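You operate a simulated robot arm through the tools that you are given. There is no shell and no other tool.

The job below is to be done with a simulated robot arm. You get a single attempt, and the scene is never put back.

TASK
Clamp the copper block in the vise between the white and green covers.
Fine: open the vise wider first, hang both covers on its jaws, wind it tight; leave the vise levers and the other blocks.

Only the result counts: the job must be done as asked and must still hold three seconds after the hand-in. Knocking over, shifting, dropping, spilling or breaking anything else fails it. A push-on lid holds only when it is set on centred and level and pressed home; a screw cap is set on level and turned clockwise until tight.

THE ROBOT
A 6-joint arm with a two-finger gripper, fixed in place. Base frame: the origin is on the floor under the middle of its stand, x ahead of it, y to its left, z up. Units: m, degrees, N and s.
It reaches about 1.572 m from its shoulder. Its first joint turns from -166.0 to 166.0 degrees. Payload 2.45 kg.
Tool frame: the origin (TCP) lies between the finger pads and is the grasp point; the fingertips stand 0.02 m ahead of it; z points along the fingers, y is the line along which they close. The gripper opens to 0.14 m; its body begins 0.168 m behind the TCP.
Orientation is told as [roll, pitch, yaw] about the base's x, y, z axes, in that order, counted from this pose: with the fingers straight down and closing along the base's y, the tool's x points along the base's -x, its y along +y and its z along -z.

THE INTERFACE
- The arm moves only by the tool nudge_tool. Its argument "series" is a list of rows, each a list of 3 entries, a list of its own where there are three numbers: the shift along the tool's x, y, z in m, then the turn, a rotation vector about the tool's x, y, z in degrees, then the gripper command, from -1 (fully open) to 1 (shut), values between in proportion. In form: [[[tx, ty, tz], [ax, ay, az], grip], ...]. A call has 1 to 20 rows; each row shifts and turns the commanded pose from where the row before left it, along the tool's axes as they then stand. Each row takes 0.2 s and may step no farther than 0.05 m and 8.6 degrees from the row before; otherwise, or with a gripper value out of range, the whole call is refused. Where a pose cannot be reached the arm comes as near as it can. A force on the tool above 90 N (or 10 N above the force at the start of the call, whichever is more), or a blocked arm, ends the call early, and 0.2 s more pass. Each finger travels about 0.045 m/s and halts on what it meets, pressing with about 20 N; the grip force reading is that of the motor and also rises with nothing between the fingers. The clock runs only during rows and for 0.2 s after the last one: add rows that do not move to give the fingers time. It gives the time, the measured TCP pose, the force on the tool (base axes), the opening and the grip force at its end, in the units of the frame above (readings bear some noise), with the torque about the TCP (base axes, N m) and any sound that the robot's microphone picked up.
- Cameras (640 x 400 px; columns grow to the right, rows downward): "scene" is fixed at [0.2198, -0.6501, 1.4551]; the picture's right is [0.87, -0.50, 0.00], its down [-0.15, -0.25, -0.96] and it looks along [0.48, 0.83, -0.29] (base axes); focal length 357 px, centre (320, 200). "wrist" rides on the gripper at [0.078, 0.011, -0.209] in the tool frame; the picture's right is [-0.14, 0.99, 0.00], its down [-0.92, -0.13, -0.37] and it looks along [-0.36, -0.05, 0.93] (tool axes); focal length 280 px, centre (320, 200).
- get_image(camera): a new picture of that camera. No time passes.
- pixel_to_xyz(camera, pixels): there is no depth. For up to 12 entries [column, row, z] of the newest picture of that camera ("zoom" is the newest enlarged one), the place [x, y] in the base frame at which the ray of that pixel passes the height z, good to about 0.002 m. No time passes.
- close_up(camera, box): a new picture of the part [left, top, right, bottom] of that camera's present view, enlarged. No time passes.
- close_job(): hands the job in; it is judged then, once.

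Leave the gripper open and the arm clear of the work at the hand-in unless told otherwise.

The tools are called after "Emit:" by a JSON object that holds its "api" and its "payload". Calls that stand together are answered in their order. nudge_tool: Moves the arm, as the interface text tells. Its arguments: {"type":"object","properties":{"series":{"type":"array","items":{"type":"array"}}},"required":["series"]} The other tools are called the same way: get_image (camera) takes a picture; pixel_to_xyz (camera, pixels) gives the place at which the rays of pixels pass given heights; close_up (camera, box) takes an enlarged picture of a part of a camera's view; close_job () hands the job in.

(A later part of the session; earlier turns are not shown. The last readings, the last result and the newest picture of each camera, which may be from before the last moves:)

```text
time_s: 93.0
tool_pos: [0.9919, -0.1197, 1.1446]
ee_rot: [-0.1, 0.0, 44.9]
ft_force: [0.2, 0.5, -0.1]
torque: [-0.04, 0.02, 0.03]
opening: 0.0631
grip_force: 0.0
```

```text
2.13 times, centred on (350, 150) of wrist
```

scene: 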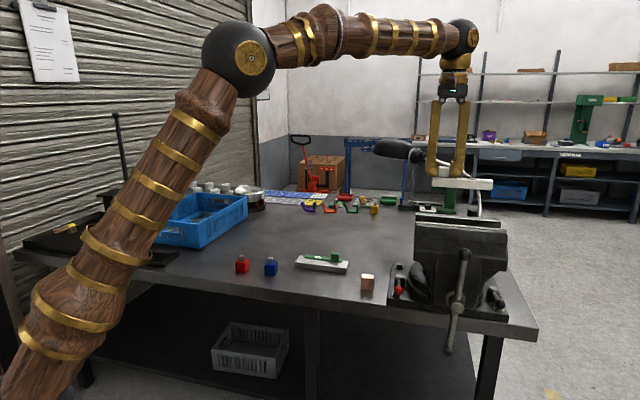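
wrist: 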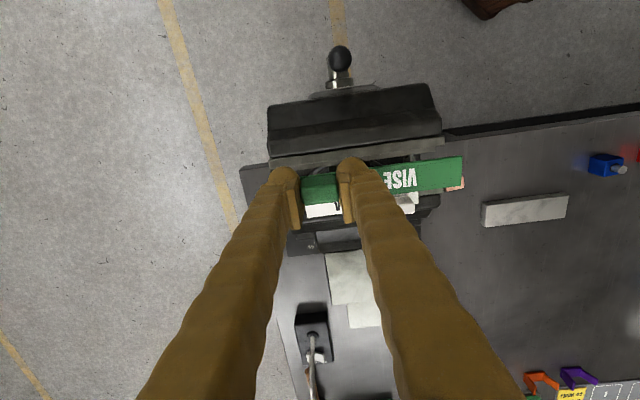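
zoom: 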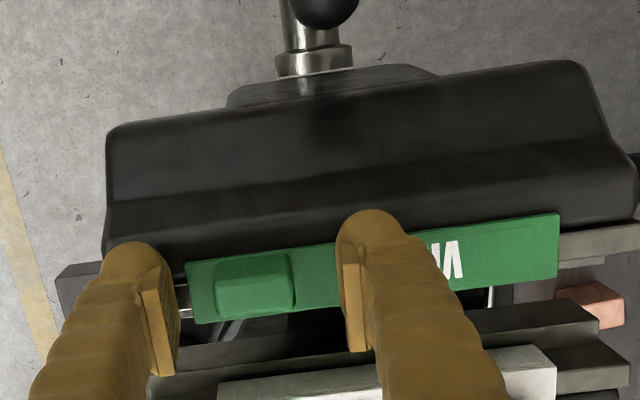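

Green released and sitting on the front jaw. I rise straight up and inspect both covers and the gap from above.

Emit:
{"api": "nudge_tool", "payload": {"series": [[[0, 0, -0.01], [0, 0, 0], 0.1], [[0, 0, -0.03], [0, 0, 0], 0.1], [[0, 0, -0.04], [0, 0, 0], 0.1], [[0, 0, -0.04], [0, 0, 0], 0.1], [[-0.03, 0.03, 0], [0, 0, 0], 0.1], [[-0.02, 0.02, 0], [0, 0, 0], 0.1], [[0, 0, 0], [0, 0, 0], 0.1]]}}

Emit:
{"api": "get_image", "payload": {"camera": "wrist"}}

Emit:
{"api": "close_up", "payload": {"camera": "wrist", "box": [200, 50, 420, 190]}}

Emit:
{"api": "close_up", "payload": {"camera": "scene", "box": [400, 180, 520, 250]}}

```text
time_s: 94.6
tool_pos: [0.9937, -0.0509, 1.2642]
ee_rot: [0.0, 0.1, 44.9]
ft_force: [-0.7, -0.1, -0.9]
torque: [0.0, 0.0, -0.02]
opening: 0.0632
grip_force: 0.1
```

```text
taken
```

wrist: 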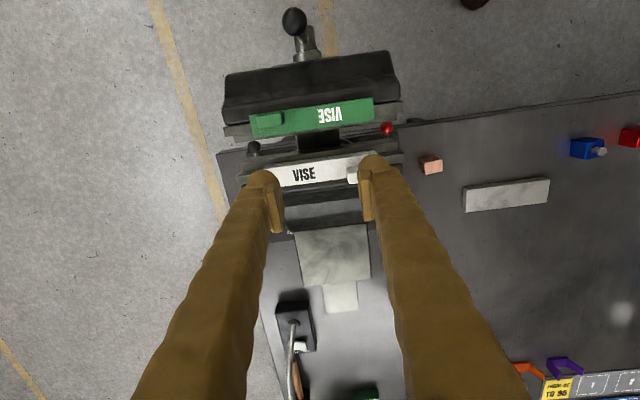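

```text
2.86 times, centred on (310, 120) of wrist
```

zoom: 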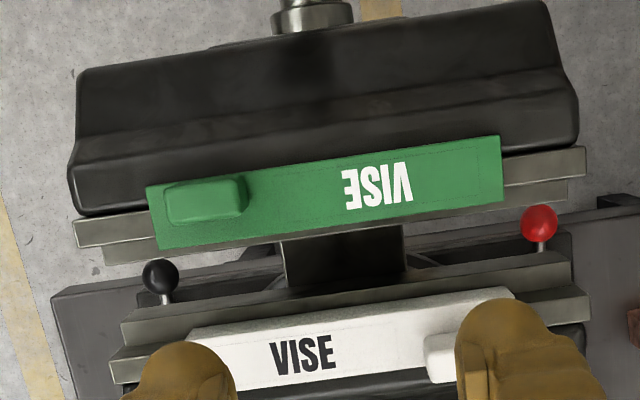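

```text
5.33 times, centred on (460, 215) of scene
```

zoom: 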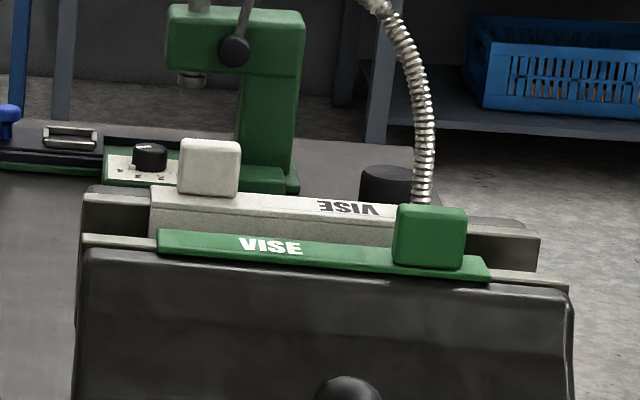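

Both covers hang on the jaws, level and centred. Before placing the block I need the ledge depth; I zoom into the jaw ends where plate and ledge ends are both visible.

Emit:
{"api": "close_up", "payload": {"camera": "wrist", "box": [215, 110, 275, 150]}}

Emit:
{"api": "close_up", "payload": {"camera": "wrist", "box": [360, 85, 420, 125]}}

Emit:
{"api": "close_up", "payload": {"camera": "wrist", "box": [260, 110, 360, 180]}}

```text
10.00 times, centred on (245, 130) of wrist
```

zoom: 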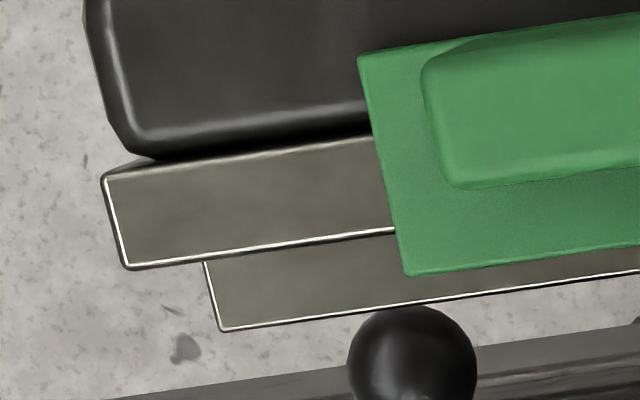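

```text
10.00 times, centred on (390, 105) of wrist
```

zoom: 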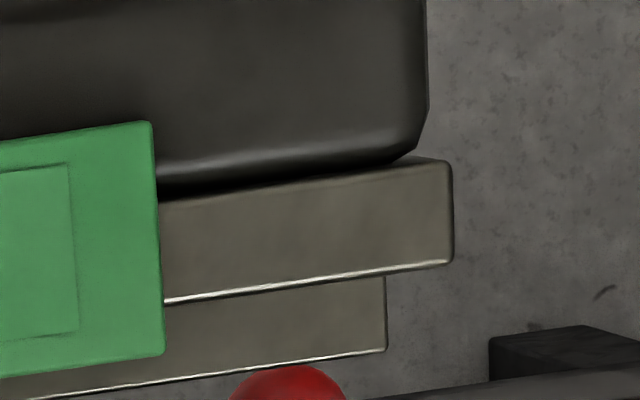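

```text
5.71 times, centred on (310, 145) of wrist
```

zoom: 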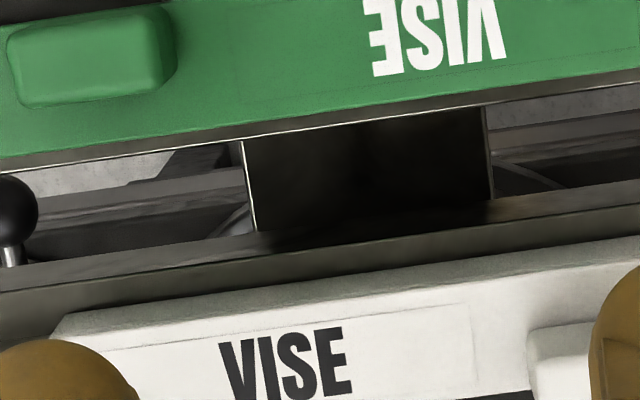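

Clear corners now. I query plate edge (z 1.118) and ledge edge points at two heights.

Emit:
{"api": "pixel_to_xyz", "payload": {"camera": "wrist", "pixels": [[225.4, 136.8, 1.118], [403.2, 111.2, 1.118], [223.4, 127.7, 1.118], [235.2, 143, 1.085], [396.6, 120, 1.085], [235.2, 143, 1.095], [396.6, 120, 1.095], [254, 160.75, 1.085], [366, 145.9, 1.085], [254, 160.75, 1.095], [366, 145.9, 1.095]]}}

Emit:
{"api": "close_up", "payload": {"camera": "wrist", "box": [235, 140, 295, 190]}}

Emit:
{"api": "close_up", "payload": {"camera": "wrist", "box": [350, 125, 420, 175]}}

```text
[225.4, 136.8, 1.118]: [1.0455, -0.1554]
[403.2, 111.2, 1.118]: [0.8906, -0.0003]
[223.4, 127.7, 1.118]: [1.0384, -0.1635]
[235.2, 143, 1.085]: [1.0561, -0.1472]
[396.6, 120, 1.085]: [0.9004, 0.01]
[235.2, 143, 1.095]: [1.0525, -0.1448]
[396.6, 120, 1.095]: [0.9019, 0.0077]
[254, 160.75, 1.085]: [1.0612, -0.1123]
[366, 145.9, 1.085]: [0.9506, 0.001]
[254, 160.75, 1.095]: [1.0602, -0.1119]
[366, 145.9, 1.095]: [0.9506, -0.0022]
```

```text
8.00 times, centred on (265, 165) of wrist
```

zoom: 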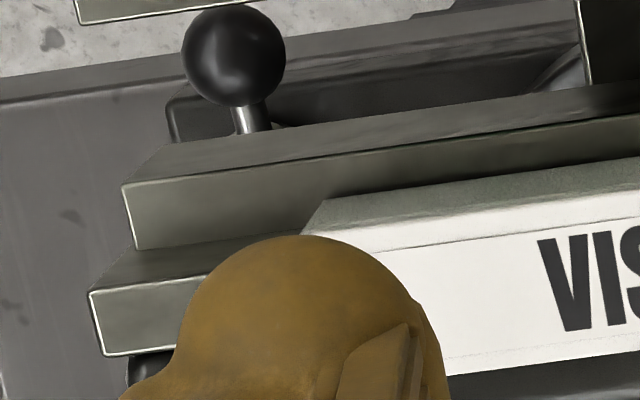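

```text
8.00 times, centred on (385, 150) of wrist
```

zoom: 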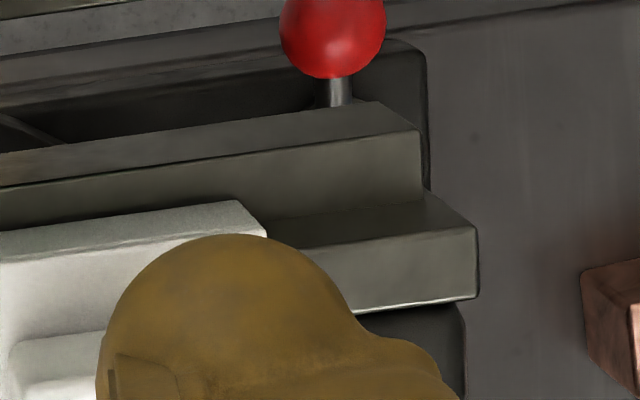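

Now the rear jaw profile is clear: the ledge top is ~27-29 mm below the jaw top (z ≈ 1.090), so the 45 mm block will stand on the ledges with its top at ≈ 1.135. But the ledge gap is now ≈ 28 mm (as thick as the block), so I'll wind in one turn (~6 mm) first. I check the handle's position.

Emit:
{"api": "get_image", "payload": {"camera": "scene"}}

Emit:
{"api": "close_up", "payload": {"camera": "scene", "box": [400, 200, 530, 360]}}

Emit:
{"api": "pixel_to_xyz", "payload": {"camera": "wrist", "pixels": [[240.25, 163.1, 1.09], [397.25, 141.25, 1.09], [293, 20, 1.09], [293, 20, 1.08]]}}

```text
taken
```

scene: 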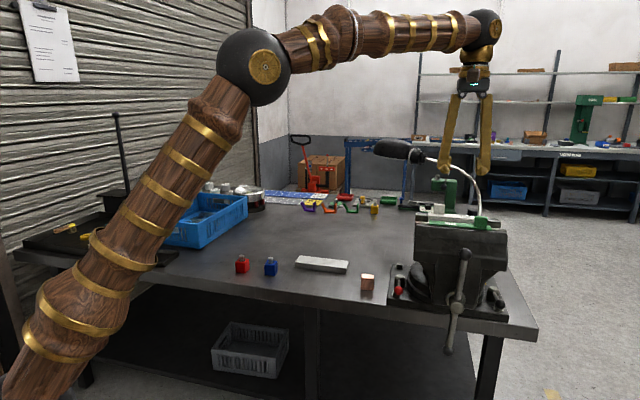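

```text
2.50 times, centred on (465, 280) of scene
```

zoom: 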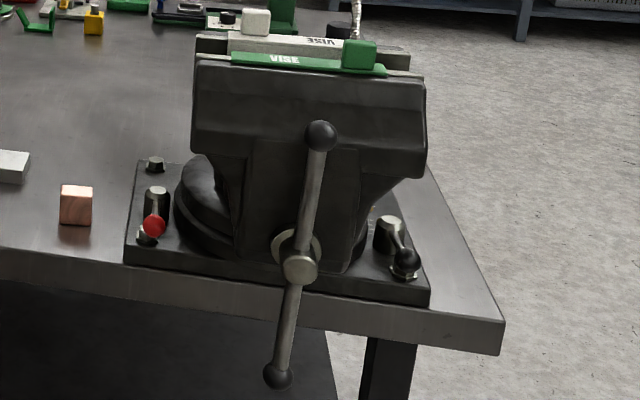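

```text
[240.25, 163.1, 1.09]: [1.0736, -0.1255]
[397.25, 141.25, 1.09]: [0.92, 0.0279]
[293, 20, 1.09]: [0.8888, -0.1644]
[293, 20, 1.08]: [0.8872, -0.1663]
```

The handle bar is nearly vertical (φ ≈ 87°), bar plane now b ≈ 0.511. I go back to the horizontal cranking posture: first up, yaw back, and retreat in front of the vise.

Emit:
{"api": "nudge_tool", "payload": {"series": [[[0, 0, -0.04], [0, 0, 0], 0.1], [[0, 0, 0], [0, 0, 7.5], 0.1], [[0, 0, 0], [0, 0, 7.5], 0.1], [[0, 0, 0], [0, 0, 7.5], 0.1], [[0, 0, 0], [0, 0, 7.5], 0.1], [[0, 0, 0], [0, 0, 7.5], 0.1], [[0, 0, 0], [0, 0, 7.5], 0.1], [[0, 0, 0], [0, 0, 7.5], 0.1], [[0, 0, 0], [0, 0, 7.5], 0.1], [[0, 0, 0], [0, 0, 7.5], 0.1], [[0, 0, 0], [0, 0, 7.5], 0.1], [[0, 0, 0], [0, 0, 7.5], 0.1], [[0, 0, 0], [0, 0, 7.5], 0.1], [[0, 0, 0], [0, 0, 0], 0.1]]}}

Emit:
{"api": "nudge_tool", "payload": {"series": [[[0.0075, -0.0465, 0], [0, 0, 0], 1], [[0.0075, -0.0465, 0], [0, 0, 0], 1], [[0.0075, -0.0465, 0], [0, 0, 0], 1], [[0.0075, -0.0465, 0], [0, 0, 0], 1], [[0.0075, -0.0465, 0], [0, 0, 0], 1], [[0.0075, -0.0465, 0], [0, 0, 0], 1], [[0.0075, -0.0465, 0], [0, 0, 0], 1], [[0.0075, -0.0465, 0], [0, 0, 0], 1], [[0, 0, 0], [0, 0, 0], 1]]}}

Emit:
{"api": "nudge_tool", "payload": {"series": [[[0, 0, 0], [-7.5, 0, 0], 1], [[0, 0, 0], [-7.5, 0, 0], 1], [[0, 0, 0], [-7.5, 0, 0], 1], [[0, 0, 0], [-7.5, 0, 0], 1], [[0, 0, 0], [-7.5, 0, 0], 1], [[0, 0, 0], [-7.5, 0, 0], 1], [[0, 0, 0], [-7.5, 0, 0], 1], [[0, 0, 0], [-7.5, 0, 0], 1], [[0, 0, 0], [-7.5, 0, 0], 1], [[0, 0, 0], [-7.5, 0, 0], 1], [[0, 0, 0], [-7.5, 0, 0], 1], [[0, 0, 0], [-7.5, 0, 0], 1], [[0, 0, 0], [0, 0, 0], 1]]}}

```text
time_s: 97.6
tool_pos: [0.9932, -0.0498, 1.305]
ee_rot: [0.0, 0.0, -45.1]
ft_force: [-0.2, 0.6, 0.9]
torque: [-0.01, -0.01, 0.02]
opening: 0.0628
grip_force: 0.1
```

```text
time_s: 99.6
tool_pos: [0.6855, -0.2698, 1.3063]
ee_rot: [0.0, -0.1, -45.0]
ft_force: [-0.3, -0.7, -0.3]
torque: [0.02, 0.01, -0.01]
opening: 0.0003
grip_force: 20.2
```

```text
time_s: 102.4
tool_pos: [0.6857, -0.2692, 1.3061]
ee_rot: [90.1, 0.1, -45.1]
ft_force: [0.9, -0.3, -0.6]
torque: [-0.02, 0.0, -0.02]
opening: 0.0001
grip_force: 19.6
```

In posture. Lower to z = 1.0445, left of the bar by 6 cm, then advance to b = 0.514.

Emit:
{"api": "nudge_tool", "payload": {"series": [[[-0.0028, -0.0436, 0], [0, 0, 0], 1], [[0, -0.0436, 0], [0, 0, 0], 1], [[0, -0.0436, 0], [0, 0, 0], 1], [[0, -0.0436, 0], [0, 0, 0], 1], [[0, -0.0436, 0], [0, 0, 0], 1], [[0, -0.0436, 0], [0, 0, 0], 1], [[0, 0, 0.0439], [0, 0, 0], 1], [[0, 0, 0.0439], [0, 0, 0], 1], [[0, 0, 0.0439], [0, 0, 0], 1], [[0, 0, 0.0439], [0, 0, 0], 1], [[0, 0, 0.0439], [0, 0, 0], 1], [[0, 0, 0], [0, 0, 0], 1]]}}

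Emit:
{"api": "get_image", "payload": {"camera": "wrist"}}

```text
time_s: 105.0
tool_pos: [0.844, -0.1152, 1.0439]
ee_rot: [90.0, 0.0, -45.1]
ft_force: [-0.3, -1.1, -0.1]
torque: [-0.02, -0.03, 0.05]
opening: 0.0
grip_force: 19.9
```

```text
taken
```

wrist: 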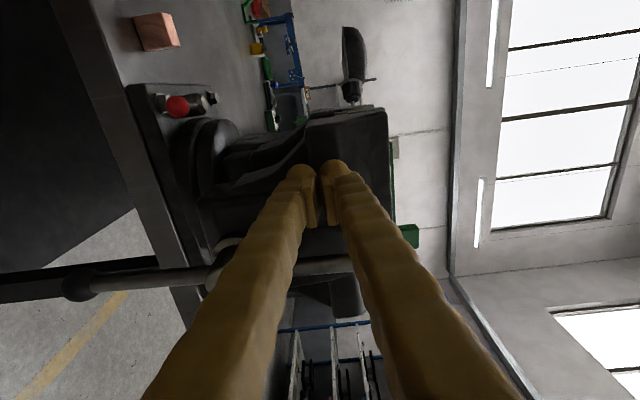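

The pin is left of the bar. Now one full clockwise turn (closing direction).

Emit:
{"api": "nudge_tool", "payload": {"series": [[[-0.03, 0, 0], [0, 0, 0], 1], [[-0.0326, 0.0048, 0], [0, 0, 0], 1], [[-0.0323, -0.0066, 0], [0, 0, 0], 1], [[-0.028, -0.0172, 0], [0, 0, 0], 1], [[-0.0205, -0.0258, 0], [0, 0, 0], 1], [[-0.0104, -0.0313, 0], [0, 0, 0], 1], [[0.0009, -0.0329, 0], [0, 0, 0], 1], [[0.0121, -0.0307, 0], [0, 0, 0], 1], [[0.0218, -0.0246, 0], [0, 0, 0], 1], [[0.029, -0.0157, 0], [0, 0, 0], 1], [[0.0326, -0.0048, 0], [0, 0, 0], 1], [[0.0323, 0.0066, 0], [0, 0, 0], 1], [[0.028, 0.0172, 0], [0, 0, 0], 1], [[0.0205, 0.0258, 0], [0, 0, 0], 1], [[0.0104, 0.0313, 0], [0, 0, 0], 1], [[-0.0009, 0.0329, 0], [0, 0, 0], 1], [[-0.0121, 0.0307, 0], [0, 0, 0], 1], [[-0.0218, 0.0246, 0], [0, 0, 0], 1], [[-0.029, 0.0157, 0], [0, 0, 0], 1], [[0, 0, 0], [0, 0, 0], 1]]}}

Emit:
{"api": "get_image", "payload": {"camera": "wrist"}}

```text
time_s: 109.2
tool_pos: [0.8657, -0.1398, 1.0433]
ee_rot: [90.1, 0.0, -45.1]
ft_force: [-1.0, 1.6, 1.1]
torque: [-0.02, -0.03, 0.02]
opening: 0.0
grip_force: 19.7
```

```text
taken
```

wrist: 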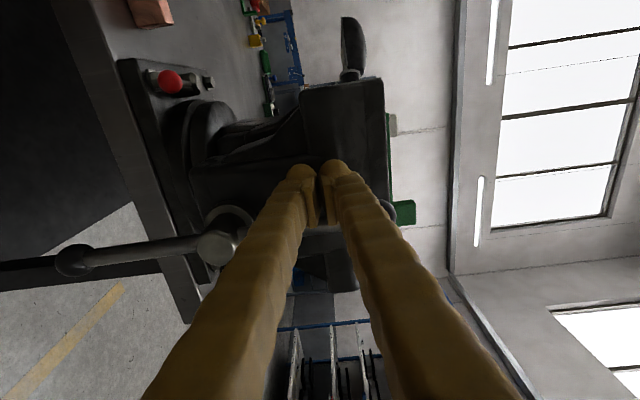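

One turn in; the bar is vertical again (φ ≈ 92°), so the gap should be ≈ 45 mm. I retreat, rise, and turn the tool vertical.

Emit:
{"api": "nudge_tool", "payload": {"series": [[[0.02, 0, 0], [0, 0, 0], 1], [[0, 0, -0.044], [0, 0, 0], 1], [[0, 0, -0.044], [0, 0, 0], 1], [[0, 0, -0.044], [0, 0, 0], 1], [[0, 0, -0.044], [0, 0, 0], 1], [[0, 0, -0.044], [0, 0, 0], 1], [[0, 0.0435, 0], [0, 0, 0], 0], [[0, 0.0435, 0], [0, 0, 0], 0], [[0, 0.0435, 0], [0, 0, 0], 0], [[0, 0.0435, 0], [0, 0, 0], 0], [[0, 0.0435, 0], [0, 0, 0], 0], [[0, 0.0435, 0], [0, 0, 0], 0], [[0, 0, 0], [0, 0, 0], 0]]}}

Emit:
{"api": "nudge_tool", "payload": {"series": [[[0, 0, 0], [7.5, 0, 0], 0], [[0, 0, 0], [7.5, 0, 0], 0], [[0, 0, 0], [7.5, 0, 0], 0], [[0, 0, 0], [7.5, 0, 0], 0], [[0, 0, 0], [7.5, 0, 0], 0], [[0, 0, 0], [7.5, 0, 0], 0], [[0, 0, 0], [7.5, 0, 0], 0], [[0, 0, 0], [7.5, 0, 0], 0], [[0, 0, 0], [7.5, 0, 0], 0], [[0, 0, 0], [7.5, 0, 0], 0], [[0, 0, 0], [7.5, 0, 0], 0], [[0, 0, 0], [7.5, 0, 0], 0], [[0, 0, 0], [0, 0, 0], 0]]}}

```text
time_s: 112.0
tool_pos: [0.6956, -0.279, 1.304]
ee_rot: [90.0, 0.0, -45.1]
ft_force: [0.4, -0.7, -1.0]
torque: [-0.02, -0.03, -0.01]
opening: 0.0697
grip_force: 0.0
```

```text
time_s: 114.8
tool_pos: [0.6948, -0.2781, 1.305]
ee_rot: [-0.1, -0.1, -45.1]
ft_force: [0.1, 1.1, 0.7]
torque: [-0.01, -0.01, 0.0]
opening: 0.0698
grip_force: 0.1
```

Now over the vise again, and yaw to +45 to check the gap and covers.

Emit:
{"api": "nudge_tool", "payload": {"series": [[[-0.0063, 0.0465, 0], [0, 0, 0], 0], [[-0.0063, 0.0465, 0], [0, 0, 0], 0], [[-0.0063, 0.0465, 0], [0, 0, 0], 0], [[-0.0063, 0.0465, 0], [0, 0, 0], 0], [[-0.0063, 0.0465, 0], [0, 0, 0], 0], [[-0.0063, 0.0465, 0], [0, 0, 0], 0], [[-0.0063, 0.0465, 0], [0, 0, 0], 0], [[-0.0063, 0.0465, 0], [0, 0, 0], 0], [[0, 0, 0], [0, 0, 0], 0]]}}

Emit:
{"api": "nudge_tool", "payload": {"series": [[[0, 0, 0], [0, 0, -7.5], 0], [[0, 0, 0], [0, 0, -7.5], 0], [[0, 0, 0], [0, 0, -7.5], 0], [[0, 0, 0], [0, 0, -7.5], 0], [[0, 0, 0], [0, 0, -7.5], 0], [[0, 0, 0], [0, 0, -7.5], 0], [[0, 0, 0], [0, 0, -7.5], 0], [[0, 0, 0], [0, 0, -7.5], 0], [[0, 0, 0], [0, 0, -7.5], 0], [[0, 0, 0], [0, 0, -7.5], 0], [[0, 0, 0], [0, 0, -7.5], 0], [[0, 0, 0], [0, 0, -7.5], 0], [[0, 0, 0.035], [0, 0, 0], 0], [[0, 0, 0], [0, 0, 0], 0]]}}

Emit:
{"api": "get_image", "payload": {"camera": "wrist"}}

Emit:
{"api": "close_up", "payload": {"camera": "wrist", "box": [210, 80, 310, 180]}}

Emit:
{"api": "close_up", "payload": {"camera": "wrist", "box": [320, 80, 420, 180]}}

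```text
time_s: 116.8
tool_pos: [0.995, -0.052, 1.305]
ee_rot: [0.0, 0.1, -45.1]
ft_force: [0.7, 0.0, 0.3]
torque: [0.0, 0.03, 0.02]
opening: 0.0699
grip_force: 0.1
```

```text
time_s: 119.8
tool_pos: [0.9944, -0.0513, 1.2685]
ee_rot: [0.0, 0.0, 45.0]
ft_force: [0.5, 0.5, 0.4]
torque: [0.01, -0.02, -0.01]
opening: 0.0699
grip_force: 0.1
```

```text
taken
```

wrist: 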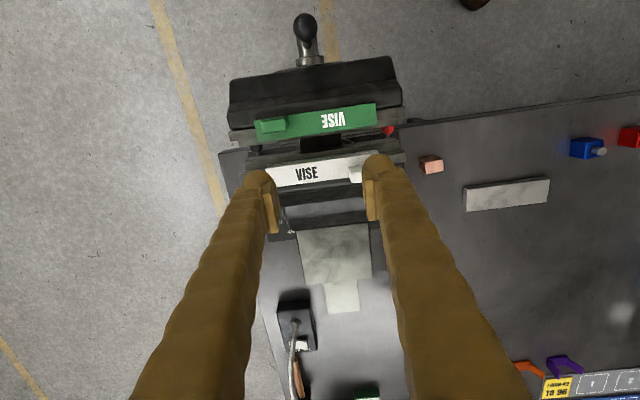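

```text
4.00 times, centred on (260, 130) of wrist
```

zoom: 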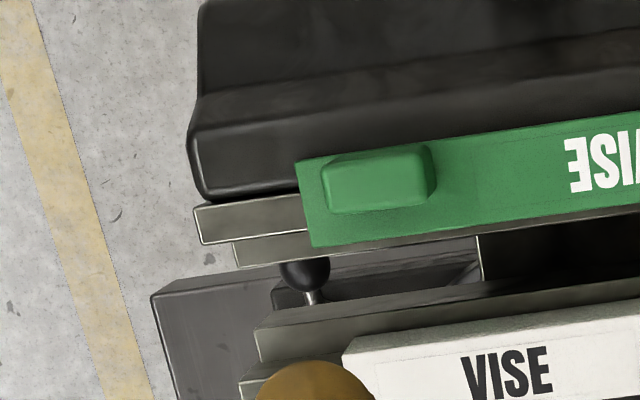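

```text
4.00 times, centred on (370, 130) of wrist
```

zoom: 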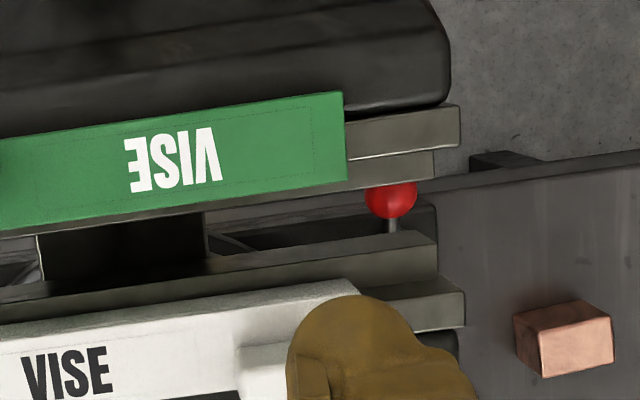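

Emit:
{"api": "pixel_to_xyz", "payload": {"camera": "wrist", "pixels": [[231.25, 140.75, 1.118], [405, 116.25, 1.118], [405.75, 153.25, 1.118], [239.25, 147, 1.09], [398.5, 124.25, 1.09], [243.75, 162.5, 1.09], [399, 138.75, 1.09], [376.75, 124.5, 1.122], [258, 141.75, 1.122]]}}

Emit:
{"api": "close_up", "payload": {"camera": "wrist", "box": [270, 110, 370, 180]}}

```text
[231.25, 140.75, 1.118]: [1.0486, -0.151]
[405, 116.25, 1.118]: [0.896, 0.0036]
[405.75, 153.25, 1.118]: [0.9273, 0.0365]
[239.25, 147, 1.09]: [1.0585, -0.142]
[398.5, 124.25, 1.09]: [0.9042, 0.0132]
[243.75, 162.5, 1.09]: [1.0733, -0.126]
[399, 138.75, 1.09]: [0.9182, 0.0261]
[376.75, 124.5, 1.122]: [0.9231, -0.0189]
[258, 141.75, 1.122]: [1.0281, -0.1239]
```

```text
5.71 times, centred on (320, 145) of wrist
```

zoom: 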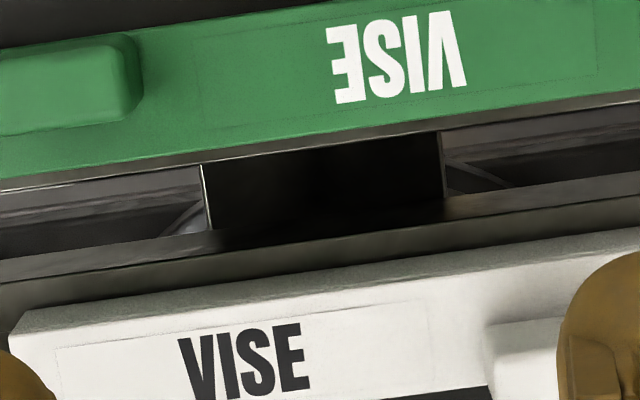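

Gap now ≈ 46 mm, ledge gap ≈ 20.5 mm, about 37 mm between the cover faces, centre at b ≈ 0.6585. Both covers stayed in place. Next I fetch the copper block: move above it (a ≈ 0.489, b ≈ 0.793) and down to z = 1.0.

Emit:
{"api": "nudge_tool", "payload": {"series": [[[-0.021, 0.0417, 0], [0, 0, 0], 0], [[-0.021, 0.0417, 0], [0, 0, 0], 0], [[-0.021, 0.0417, 0], [0, 0, 0], 0], [[-0.021, 0.0417, 0], [0, 0, 0], 0], [[-0.021, 0.0417, 0], [0, 0, 0], 0], [[-0.021, 0.0417, 0], [0, 0, 0], 0], [[0, 0, 0.045], [0, 0, 0], 0], [[0, 0, 0.045], [0, 0, 0], 0], [[0, 0, 0.045], [0, 0, 0], 0], [[0, 0, 0.045], [0, 0, 0], 0], [[0, 0, 0.045], [0, 0, 0], 0], [[0, 0, 0.043], [0, 0, 0], 0], [[0, 0, 0], [0, 0, 0], 0]]}}

Emit:
{"api": "get_image", "payload": {"camera": "wrist"}}

Emit:
{"api": "close_up", "payload": {"camera": "wrist", "box": [280, 120, 360, 190]}}

```text
time_s: 122.6
tool_pos: [0.9076, 0.2124, 1.0029]
ee_rot: [0.1, 0.0, 44.9]
ft_force: [0.0, 0.7, -0.2]
torque: [-0.02, -0.01, 0.02]
opening: 0.0697
grip_force: 0.0
```

```text
taken
```

wrist: 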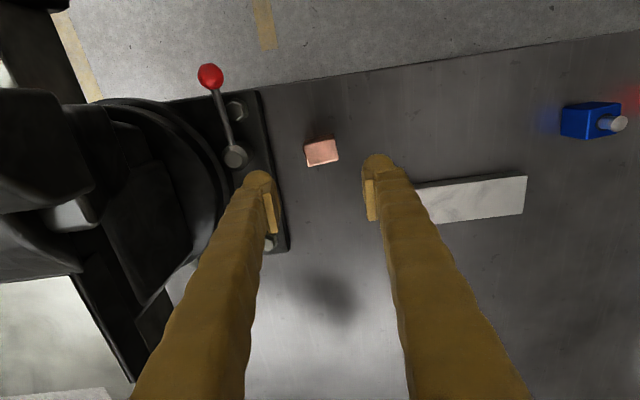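

```text
5.71 times, centred on (320, 155) of wrist
```

zoom: 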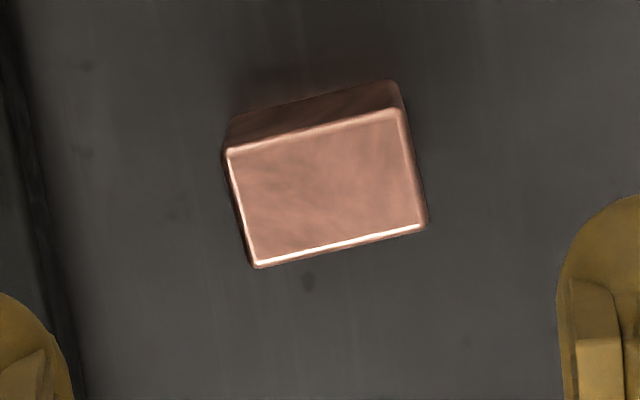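

I see the block's top face clearly, and the vise base plate with the lever hub at left (235,155). I measure the block and the distance to the base plate and lever hub.

Emit:
{"api": "pixel_to_xyz", "payload": {"camera": "wrist", "pixels": [[303.9, 146.25, 0.845], [334, 139.25, 0.845], [338.4, 159.4, 0.845], [309, 166.4, 0.845], [265, 120, 0.82], [288, 240, 0.82], [248, 155, 0.86], [236, 155, 0.87], [270, 243, 0.84], [210, 75, 0.86]]}}

Emit:
{"api": "close_up", "payload": {"camera": "scene", "box": [340, 230, 440, 310]}}

```text
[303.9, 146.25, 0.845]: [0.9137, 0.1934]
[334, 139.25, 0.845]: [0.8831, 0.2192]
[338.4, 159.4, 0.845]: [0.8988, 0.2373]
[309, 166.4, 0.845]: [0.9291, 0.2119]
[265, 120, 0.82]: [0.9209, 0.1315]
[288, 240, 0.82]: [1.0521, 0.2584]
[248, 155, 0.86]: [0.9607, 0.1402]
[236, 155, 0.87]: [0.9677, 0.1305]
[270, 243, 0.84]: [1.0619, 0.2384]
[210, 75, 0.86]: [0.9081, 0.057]
```

```text
5.00 times, centred on (390, 270) of scene
```

zoom: 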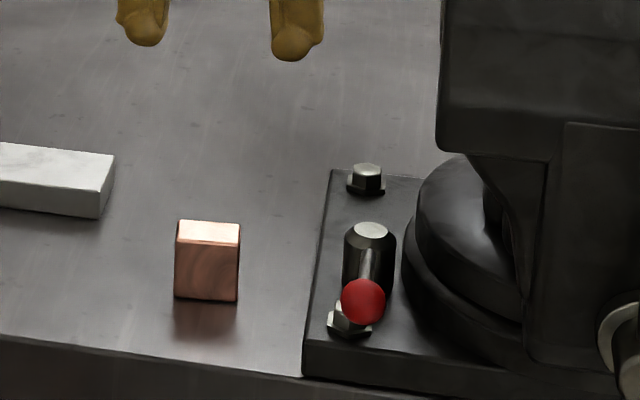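

Block top centre is (0.9062, 0.2155), yaw -40°, ~41 × 26 mm; the lever hub is ~8 cm away along the jaws. I match yaw (50°), narrow the opening to 55 mm, centre, and descend to z = 0.885.

Emit:
{"api": "nudge_tool", "payload": {"series": [[[-0.0012, 0.0032, 0], [0, 0, 0], 0.214], [[0, 0, 0], [0, 0, -5.1], 0.214], [[0, 0, 0.04], [0, 0, 0], 0.214], [[0, 0, 0.04], [0, 0, 0], 0.214], [[0, 0, 0.038], [0, 0, 0], 0.214], [[0, 0, 0], [0, 0, 0], 0.214]]}}

Emit:
{"api": "get_image", "payload": {"camera": "wrist"}}

Emit:
{"api": "close_up", "payload": {"camera": "wrist", "box": [250, 110, 390, 230]}}

Emit:
{"api": "close_up", "payload": {"camera": "scene", "box": [330, 220, 430, 300]}}

```text
time_s: 124.0
tool_pos: [0.9053, 0.218, 0.8841]
ee_rot: [-0.1, 0.0, 50.0]
ft_force: [0.0, -0.2, 0.5]
torque: [0.02, -0.04, -0.02]
opening: 0.055
grip_force: 0.1
```

```text
taken
```

wrist: 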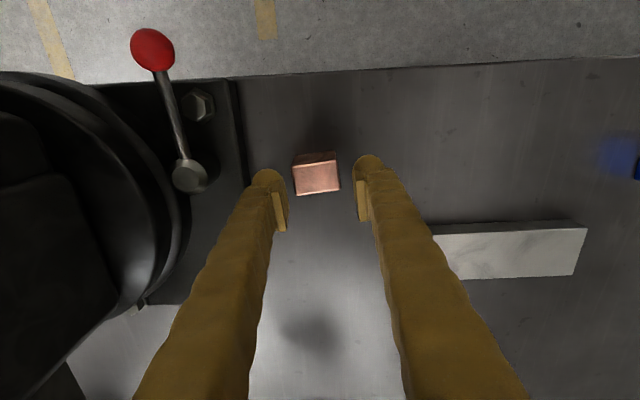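

```text
3.33 times, centred on (320, 170) of wrist
```

zoom: 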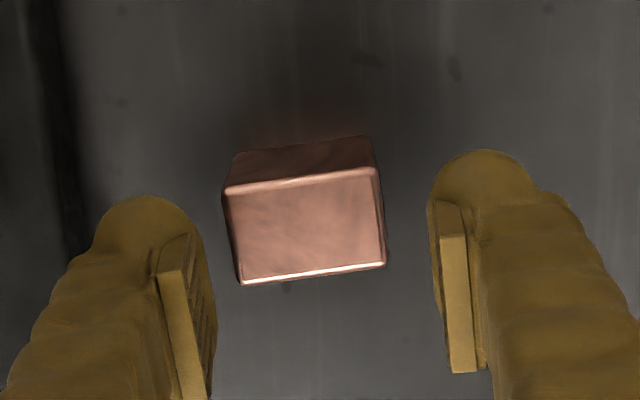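

```text
5.00 times, centred on (380, 260) of scene
```

zoom: 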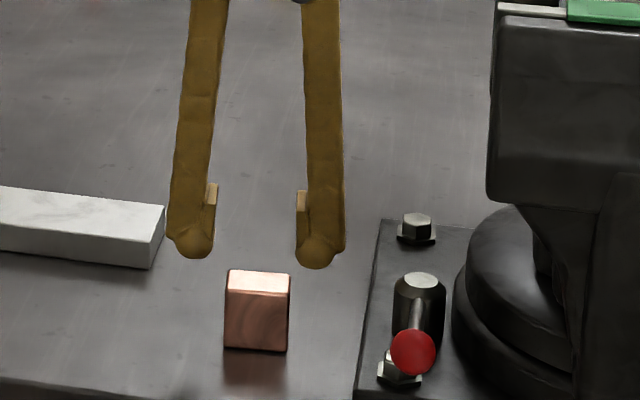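

Emit:
{"api": "pixel_to_xyz", "payload": {"camera": "wrist", "pixels": [[316.4, 178.1, 0.845], [291.5, 167, 0.845], [337.4, 161, 0.845], [339.8, 189.2, 0.845], [296.9, 195.2, 0.845]]}}

```text
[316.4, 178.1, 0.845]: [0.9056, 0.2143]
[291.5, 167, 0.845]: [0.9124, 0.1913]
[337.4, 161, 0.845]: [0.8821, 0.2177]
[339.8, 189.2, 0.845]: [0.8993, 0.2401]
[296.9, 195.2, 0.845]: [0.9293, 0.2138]
```

Block 40 × 28 mm, centre (0.9058, 0.2157). Small correction, then descend to z = 0.850 and close on the block's short ends.

Emit:
{"api": "nudge_tool", "payload": {"series": [[[0.001, -0.0015, 0.015], [0, 0, 0], 0.214], [[0, 0, 0.012], [0, 0, 0], 0.214], [[0, 0, 0.007], [0, 0, 0], 0.214], [[0, 0, 0], [0, 0, 0], 0.214]]}}

Emit:
{"api": "close_up", "payload": {"camera": "scene", "box": [330, 220, 430, 300]}}

Emit:
{"api": "close_up", "payload": {"camera": "wrist", "box": [250, 110, 390, 230]}}

```text
time_s: 125.0
tool_pos: [0.9063, 0.2153, 0.8494]
ee_rot: [0.1, 0.0, 50.0]
ft_force: [-0.2, 0.4, -0.7]
torque: [0.03, 0.02, 0.01]
opening: 0.0551
grip_force: 0.1
```

```text
5.00 times, centred on (380, 260) of scene
```

zoom: 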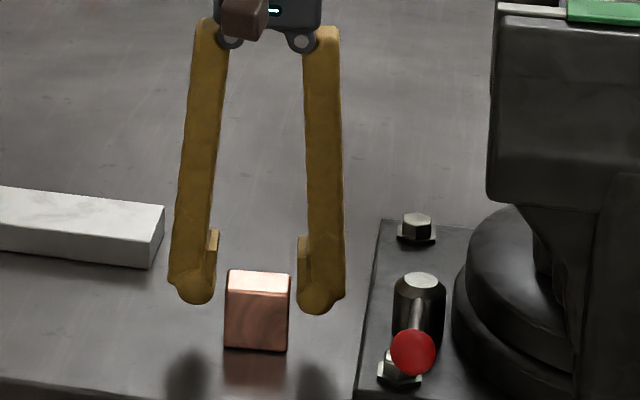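

```text
3.33 times, centred on (320, 170) of wrist
```

zoom: 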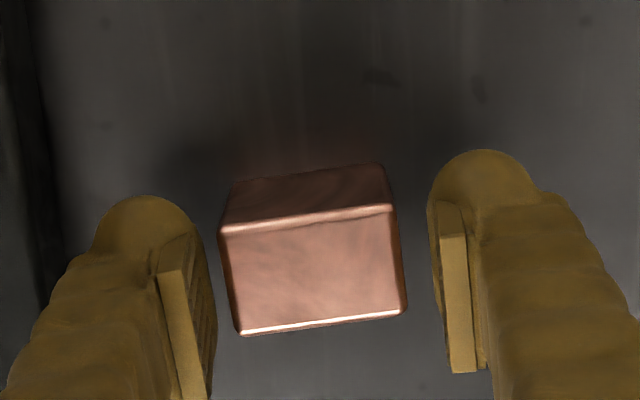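

Block sits between the pads. Close with grip.

Emit:
{"api": "nudge_tool", "payload": {"series": [[[0, 0, 0], [0, 0, 0], 0.4], [[0, 0, 0], [0, 0, 0], 0.5], [[0, 0, 0], [0, 0, 0], 1], [[0, 0, 0], [0, 0, 0], 1], [[0, 0, 0], [0, 0, 0], 1]]}}

Emit:
{"api": "nudge_tool", "payload": {"series": [[[0, 0, -0.003], [0, 0, 0], 1], [[0, 0, -0.006], [0, 0, 0], 1], [[0, 0, -0.01], [0, 0, 0], 1], [[0, 0, -0.01], [0, 0, 0], 1], [[0, 0, 0], [0, 0, 0], 1]]}}

Emit:
{"api": "close_up", "payload": {"camera": "scene", "box": [330, 220, 430, 300]}}

Emit:
{"api": "close_up", "payload": {"camera": "wrist", "box": [250, 110, 390, 230]}}

```text
time_s: 126.2
tool_pos: [0.9064, 0.2153, 0.8502]
ee_rot: [0.0, -0.1, 50.0]
ft_force: [2.0, -1.1, 0.2]
torque: [0.02, -0.03, 0.01]
opening: 0.0432
grip_force: 20.0
```

```text
time_s: 127.4
tool_pos: [0.9059, 0.2161, 0.8797]
ee_rot: [-0.1, 0.0, 50.0]
ft_force: [0.1, 0.6, -5.8]
torque: [0.01, 0.02, 0.02]
opening: 0.0434
grip_force: 20.2
```

```text
5.00 times, centred on (380, 260) of scene
```

zoom: 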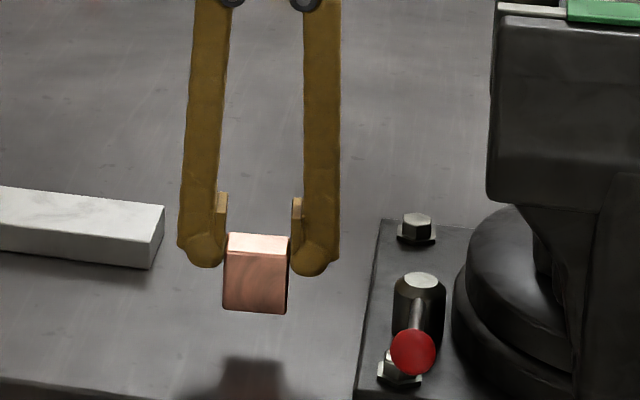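

```text
3.33 times, centred on (320, 170) of wrist
```

zoom: 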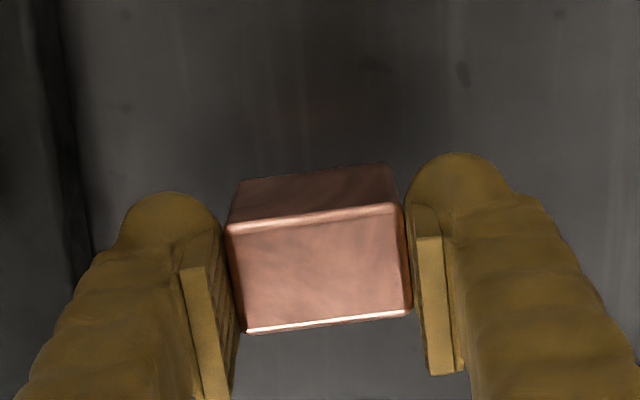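

The block is held firmly (43.4 mm, weight ≈ 5.8 N). I raise it to z = 1.27, square the yaw to the jaws, and carry it over the gap (a = 0.739, b = 0.6585).

Emit:
{"api": "nudge_tool", "payload": {"series": [[[0, 0, -0.0488], [0, 0, 0], 1], [[0, 0, -0.0488], [0, 0, 0], 1], [[0, 0, -0.0488], [0, 0, 0], 1], [[0, 0, -0.0488], [0, 0, 0], 1], [[0, 0, -0.0488], [0, 0, 0], 1], [[0, 0, -0.0488], [0, 0, 0], 1], [[0, 0, -0.0488], [0, 0, 0], 1], [[0, 0, -0.0488], [0, 0, 0], 1], [[0, 0, 0], [0, 0, 5.2], 1], [[0.0225, -0.0419, 0], [0, 0, 0], 1], [[0.0225, -0.0419, 0], [0, 0, 0], 1], [[0.0225, -0.0419, 0], [0, 0, 0], 1], [[0.0225, -0.0419, 0], [0, 0, 0], 1], [[0.0225, -0.0419, 0], [0, 0, 0], 1], [[0.0224, -0.0417, 0], [0, 0, 0], 1], [[0, 0, 0], [0, 0, 0], 1], [[0, 0, 0], [0, 0, 0], 1]]}}

Emit:
{"api": "get_image", "payload": {"camera": "wrist"}}

Emit:
{"api": "close_up", "payload": {"camera": "wrist", "box": [210, 90, 430, 230]}}

Emit:
{"api": "close_up", "payload": {"camera": "scene", "box": [400, 170, 520, 250]}}

```text
time_s: 131.0
tool_pos: [0.9879, -0.0575, 1.2675]
ee_rot: [0.0, -0.1, 44.8]
ft_force: [-0.9, -0.2, -5.8]
torque: [-0.02, 0.01, 0.0]
opening: 0.0431
grip_force: 20.1
```

```text
taken
```

wrist: 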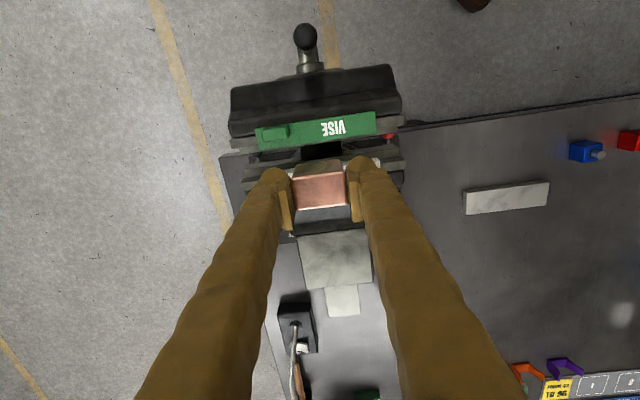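

```text
2.86 times, centred on (320, 160) of wrist
```

zoom: 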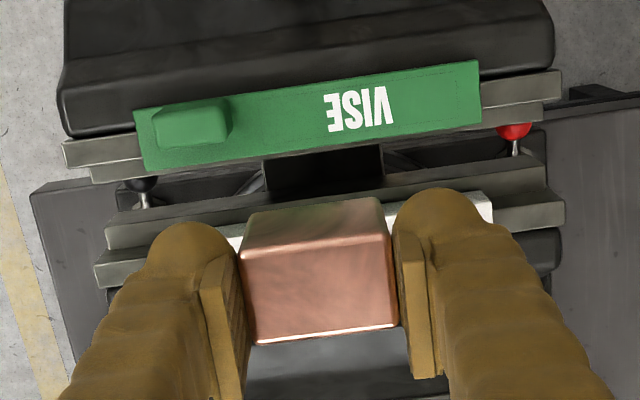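

```text
5.00 times, centred on (460, 210) of scene
```

zoom: 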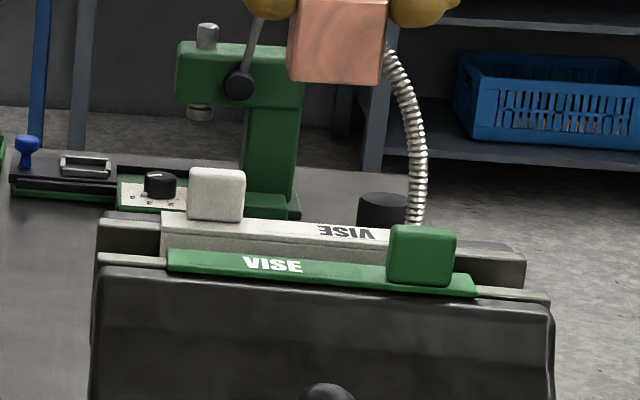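

The block hovers over the gap (TCP a = 0.739, b = 0.658). I check the block's true position in the hand.

Emit:
{"api": "pixel_to_xyz", "payload": {"camera": "wrist", "pixels": [[293.75, 175.75, 1.2625], [343.45, 168.75, 1.2625], [346.95, 203.75, 1.2625], [297.95, 210.05, 1.2625], [297, 164, 1.2165], [341.5, 159, 1.2165]]}}

Emit:
{"api": "close_up", "payload": {"camera": "wrist", "box": [280, 150, 360, 220]}}

```text
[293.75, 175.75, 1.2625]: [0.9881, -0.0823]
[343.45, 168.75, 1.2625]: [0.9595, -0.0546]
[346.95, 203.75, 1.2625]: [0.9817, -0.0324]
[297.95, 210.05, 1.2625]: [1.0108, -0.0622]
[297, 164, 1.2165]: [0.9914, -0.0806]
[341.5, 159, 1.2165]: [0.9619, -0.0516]
```

```text
5.71 times, centred on (320, 185) of wrist
```

zoom: 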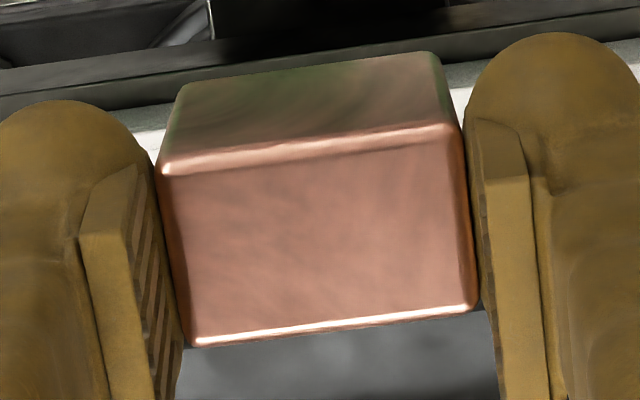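

Emit:
{"api": "pixel_to_xyz", "payload": {"camera": "zoom", "pixels": [[165, 172, 1.2625], [452, 128, 1.2625], [478, 305, 1.2625], [195, 343, 1.2625], [182, 84, 1.2175], [436, 54, 1.2175], [182, 84, 1.2125], [436, 54, 1.2125]]}}

```text
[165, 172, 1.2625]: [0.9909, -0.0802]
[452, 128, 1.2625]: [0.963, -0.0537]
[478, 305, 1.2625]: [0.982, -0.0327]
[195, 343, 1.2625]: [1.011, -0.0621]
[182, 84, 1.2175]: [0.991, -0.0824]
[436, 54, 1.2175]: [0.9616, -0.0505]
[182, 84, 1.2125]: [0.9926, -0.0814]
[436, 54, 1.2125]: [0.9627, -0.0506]
```

Block is vertical in the hand: near face b = 0.6435, far edge 0.6712, centre ≈ 0.6573. I shift 1 mm to b ≈ 0.6583 and lower until the block's bottom is just above the covers (TCP z = 1.185).

Emit:
{"api": "nudge_tool", "payload": {"series": [[[-0.001, 0, 0.03], [0, 0, 0], 1], [[0, 0, 0.03], [0, 0, 0], 1], [[0, 0, 0.022], [0, 0, 0], 1], [[0, 0, 0], [0, 0, 0], 1]]}}

Emit:
{"api": "close_up", "payload": {"camera": "wrist", "box": [190, 60, 450, 220]}}

Emit:
{"api": "close_up", "payload": {"camera": "scene", "box": [420, 170, 510, 240]}}

```text
time_s: 132.0
tool_pos: [0.9882, -0.0571, 1.1864]
ee_rot: [0.0, -0.1, 44.8]
ft_force: [-1.4, -0.5, -5.8]
torque: [-0.01, -0.02, 0.01]
opening: 0.0435
grip_force: 19.8
```

```text
2.46 times, centred on (320, 140) of wrist
```

zoom: 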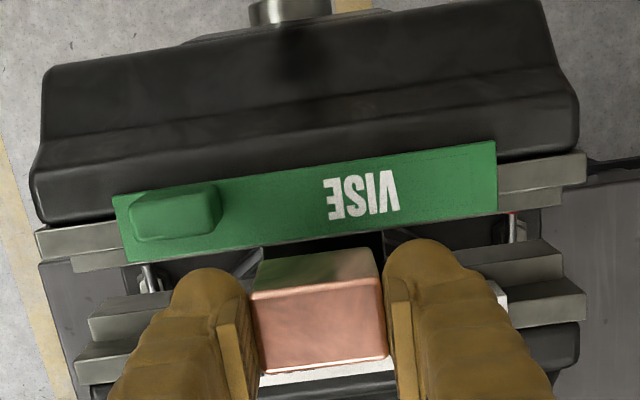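

```text
5.71 times, centred on (465, 205) of scene
```

zoom: 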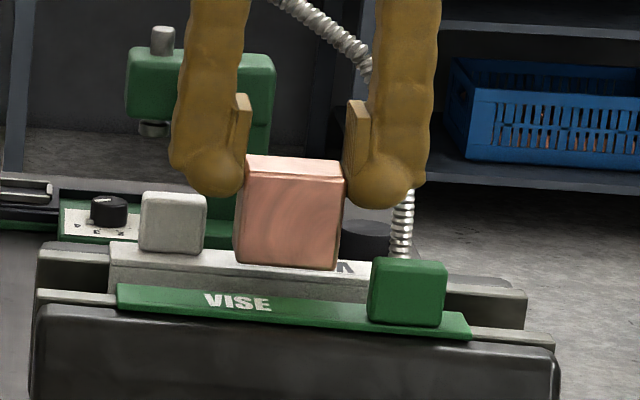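

The feet will pass close to the cover tabs, so I measure the green tab's far edge and the plate edge again from this view.

Emit:
{"api": "pixel_to_xyz", "payload": {"camera": "wrist", "pixels": [[279.4, 150.6, 1.148], [246, 156.5, 1.148], [391.9, 144.1, 1.122], [241.6, 166, 1.122]]}}

Emit:
{"api": "close_up", "payload": {"camera": "wrist", "box": [235, 120, 345, 220]}}

Emit:
{"api": "close_up", "payload": {"camera": "scene", "box": [435, 195, 490, 235]}}

```text
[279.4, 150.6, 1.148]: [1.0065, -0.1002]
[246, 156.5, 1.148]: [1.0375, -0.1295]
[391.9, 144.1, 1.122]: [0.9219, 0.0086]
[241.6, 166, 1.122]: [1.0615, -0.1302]
```

```text
4.00 times, centred on (290, 170) of wrist
```

zoom: 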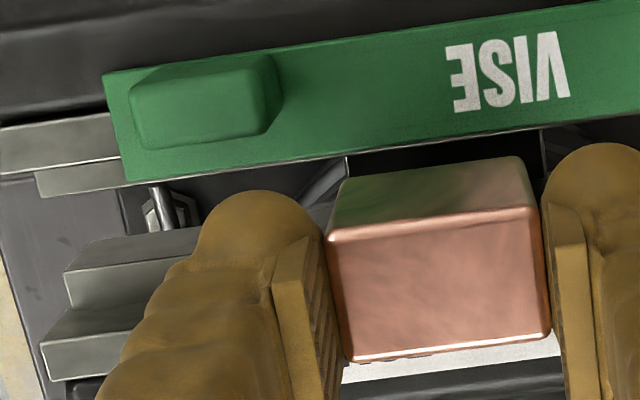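

```text
10.00 times, centred on (462, 215) of scene
```

zoom: 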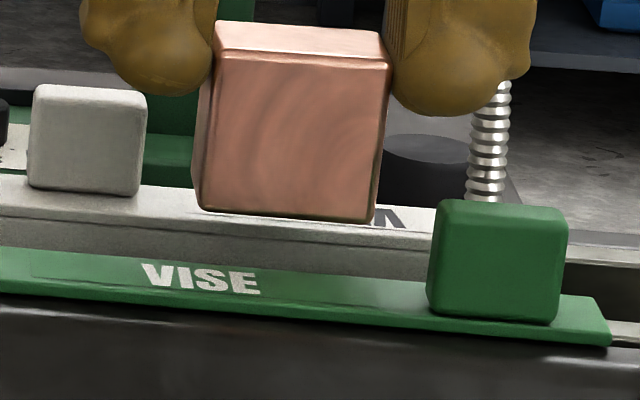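

That query used an older wrist picture; I take a new one and repeat.

Emit:
{"api": "get_image", "payload": {"camera": "wrist"}}

Emit:
{"api": "pixel_to_xyz", "payload": {"camera": "wrist", "pixels": [[278, 151.5, 1.148], [246, 156.5, 1.148], [391.9, 144.1, 1.122], [241.6, 166, 1.122], [292.5, 181, 1.181], [345, 172.5, 1.181], [347.5, 203.5, 1.181], [298, 210.5, 1.181]]}}

```text
taken
```

wrist: 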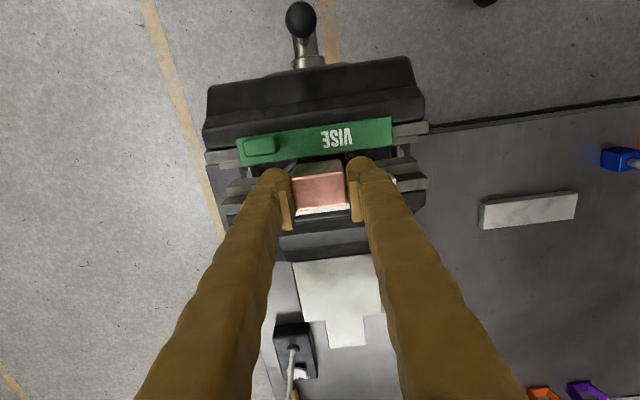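

```text
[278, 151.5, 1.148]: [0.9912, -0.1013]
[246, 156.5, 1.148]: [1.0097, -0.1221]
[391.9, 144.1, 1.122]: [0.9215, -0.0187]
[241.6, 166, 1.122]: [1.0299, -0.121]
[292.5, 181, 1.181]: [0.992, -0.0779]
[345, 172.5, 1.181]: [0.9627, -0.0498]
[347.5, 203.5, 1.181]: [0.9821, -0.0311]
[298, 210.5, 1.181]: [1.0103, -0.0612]
```

All clearances look fine (block 3.5-4.5 mm from each cover face; feet 3-5 mm from the tabs). I lower the block between the covers to TCP z ≈ 1.157 and check forces.

Emit:
{"api": "nudge_tool", "payload": {"series": [[[0, 0, 0.01], [0, 0, 0], 1], [[0, 0, 0.01], [0, 0, 0], 1], [[0, 0, 0.009], [0, 0, 0], 1], [[0, 0, 0], [0, 0, 0], 1]]}}

Emit:
{"api": "close_up", "payload": {"camera": "wrist", "box": [200, 80, 440, 230]}}

Emit:
{"api": "close_up", "payload": {"camera": "scene", "box": [425, 185, 500, 240]}}

```text
time_s: 133.0
tool_pos: [0.9877, -0.0584, 1.1577]
ee_rot: [0.1, 0.0, 44.9]
ft_force: [-0.7, 0.3, -5.2]
torque: [0.0, -0.03, 0.01]
opening: 0.0431
grip_force: 19.9
```

```text
2.67 times, centred on (320, 155) of wrist
```

zoom: 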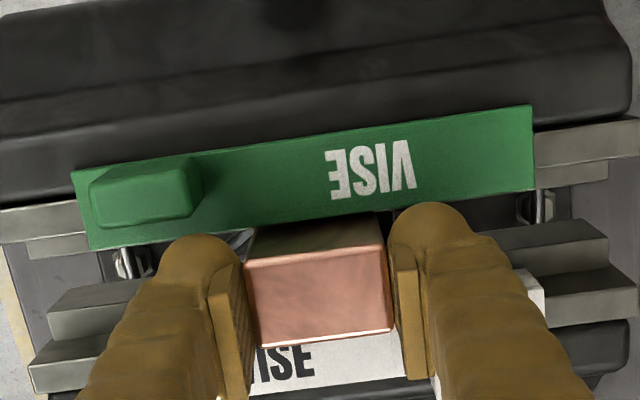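

```text
7.27 times, centred on (462, 212) of scene
```

zoom: 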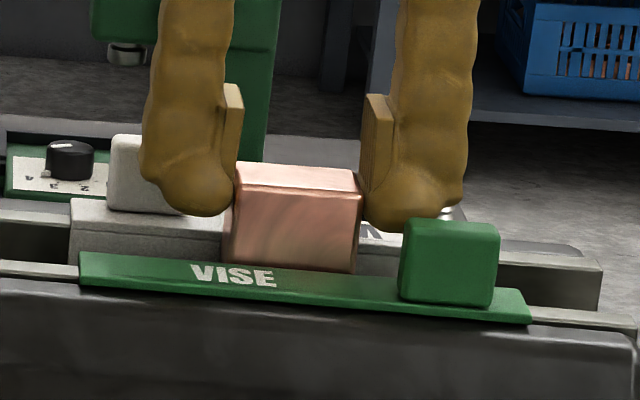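

Block bottom is between the faces, force unchanged (5.2 N weight only). Continue in small steps toward the ledge (expected TCP ≈ 1.141).

Emit:
{"api": "nudge_tool", "payload": {"series": [[[0, 0, 0.004], [0, 0, 0], 1], [[0, 0, 0.004], [0, 0, 0], 1], [[0, 0, 0], [0, 0, 0], 1]]}}

Emit:
{"api": "nudge_tool", "payload": {"series": [[[0, 0, 0.002], [0, 0, 0], 1], [[0, 0, 0.002], [0, 0, 0], 1], [[0, 0, 0], [0, 0, 0], 1]]}}

```text
time_s: 133.8
tool_pos: [0.989, -0.0577, 1.1507]
ee_rot: [0.0, 0.0, 44.8]
ft_force: [0.3, -0.6, -5.3]
torque: [-0.03, 0.02, -0.02]
opening: 0.0432
grip_force: 20.1
```

```text
time_s: 134.6
tool_pos: [0.9884, -0.0566, 1.1467]
ee_rot: [0.0, 0.1, 44.8]
ft_force: [1.1, -1.3, 17.2]
torque: [0.03, 0.01, 0.01]
opening: 0.0435
grip_force: 20.3
```

Contact: +17 N at TCP z = 1.1467 – block on the ledges. I look before releasing.

Emit:
{"api": "close_up", "payload": {"camera": "wrist", "box": [200, 80, 440, 230]}}

Emit:
{"api": "close_up", "payload": {"camera": "scene", "box": [425, 185, 500, 240]}}

```text
2.67 times, centred on (320, 155) of wrist
```

zoom: 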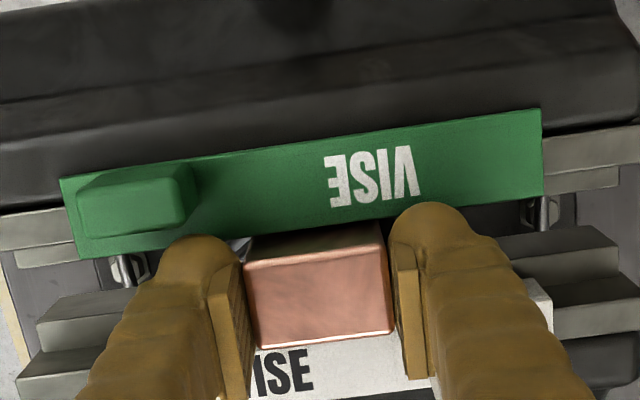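

```text
7.27 times, centred on (462, 212) of scene
```

zoom: 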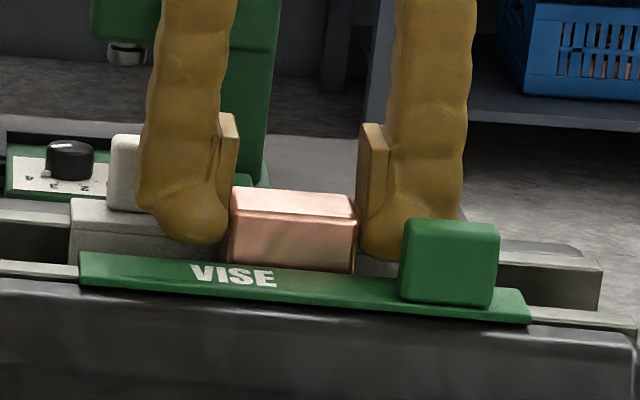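

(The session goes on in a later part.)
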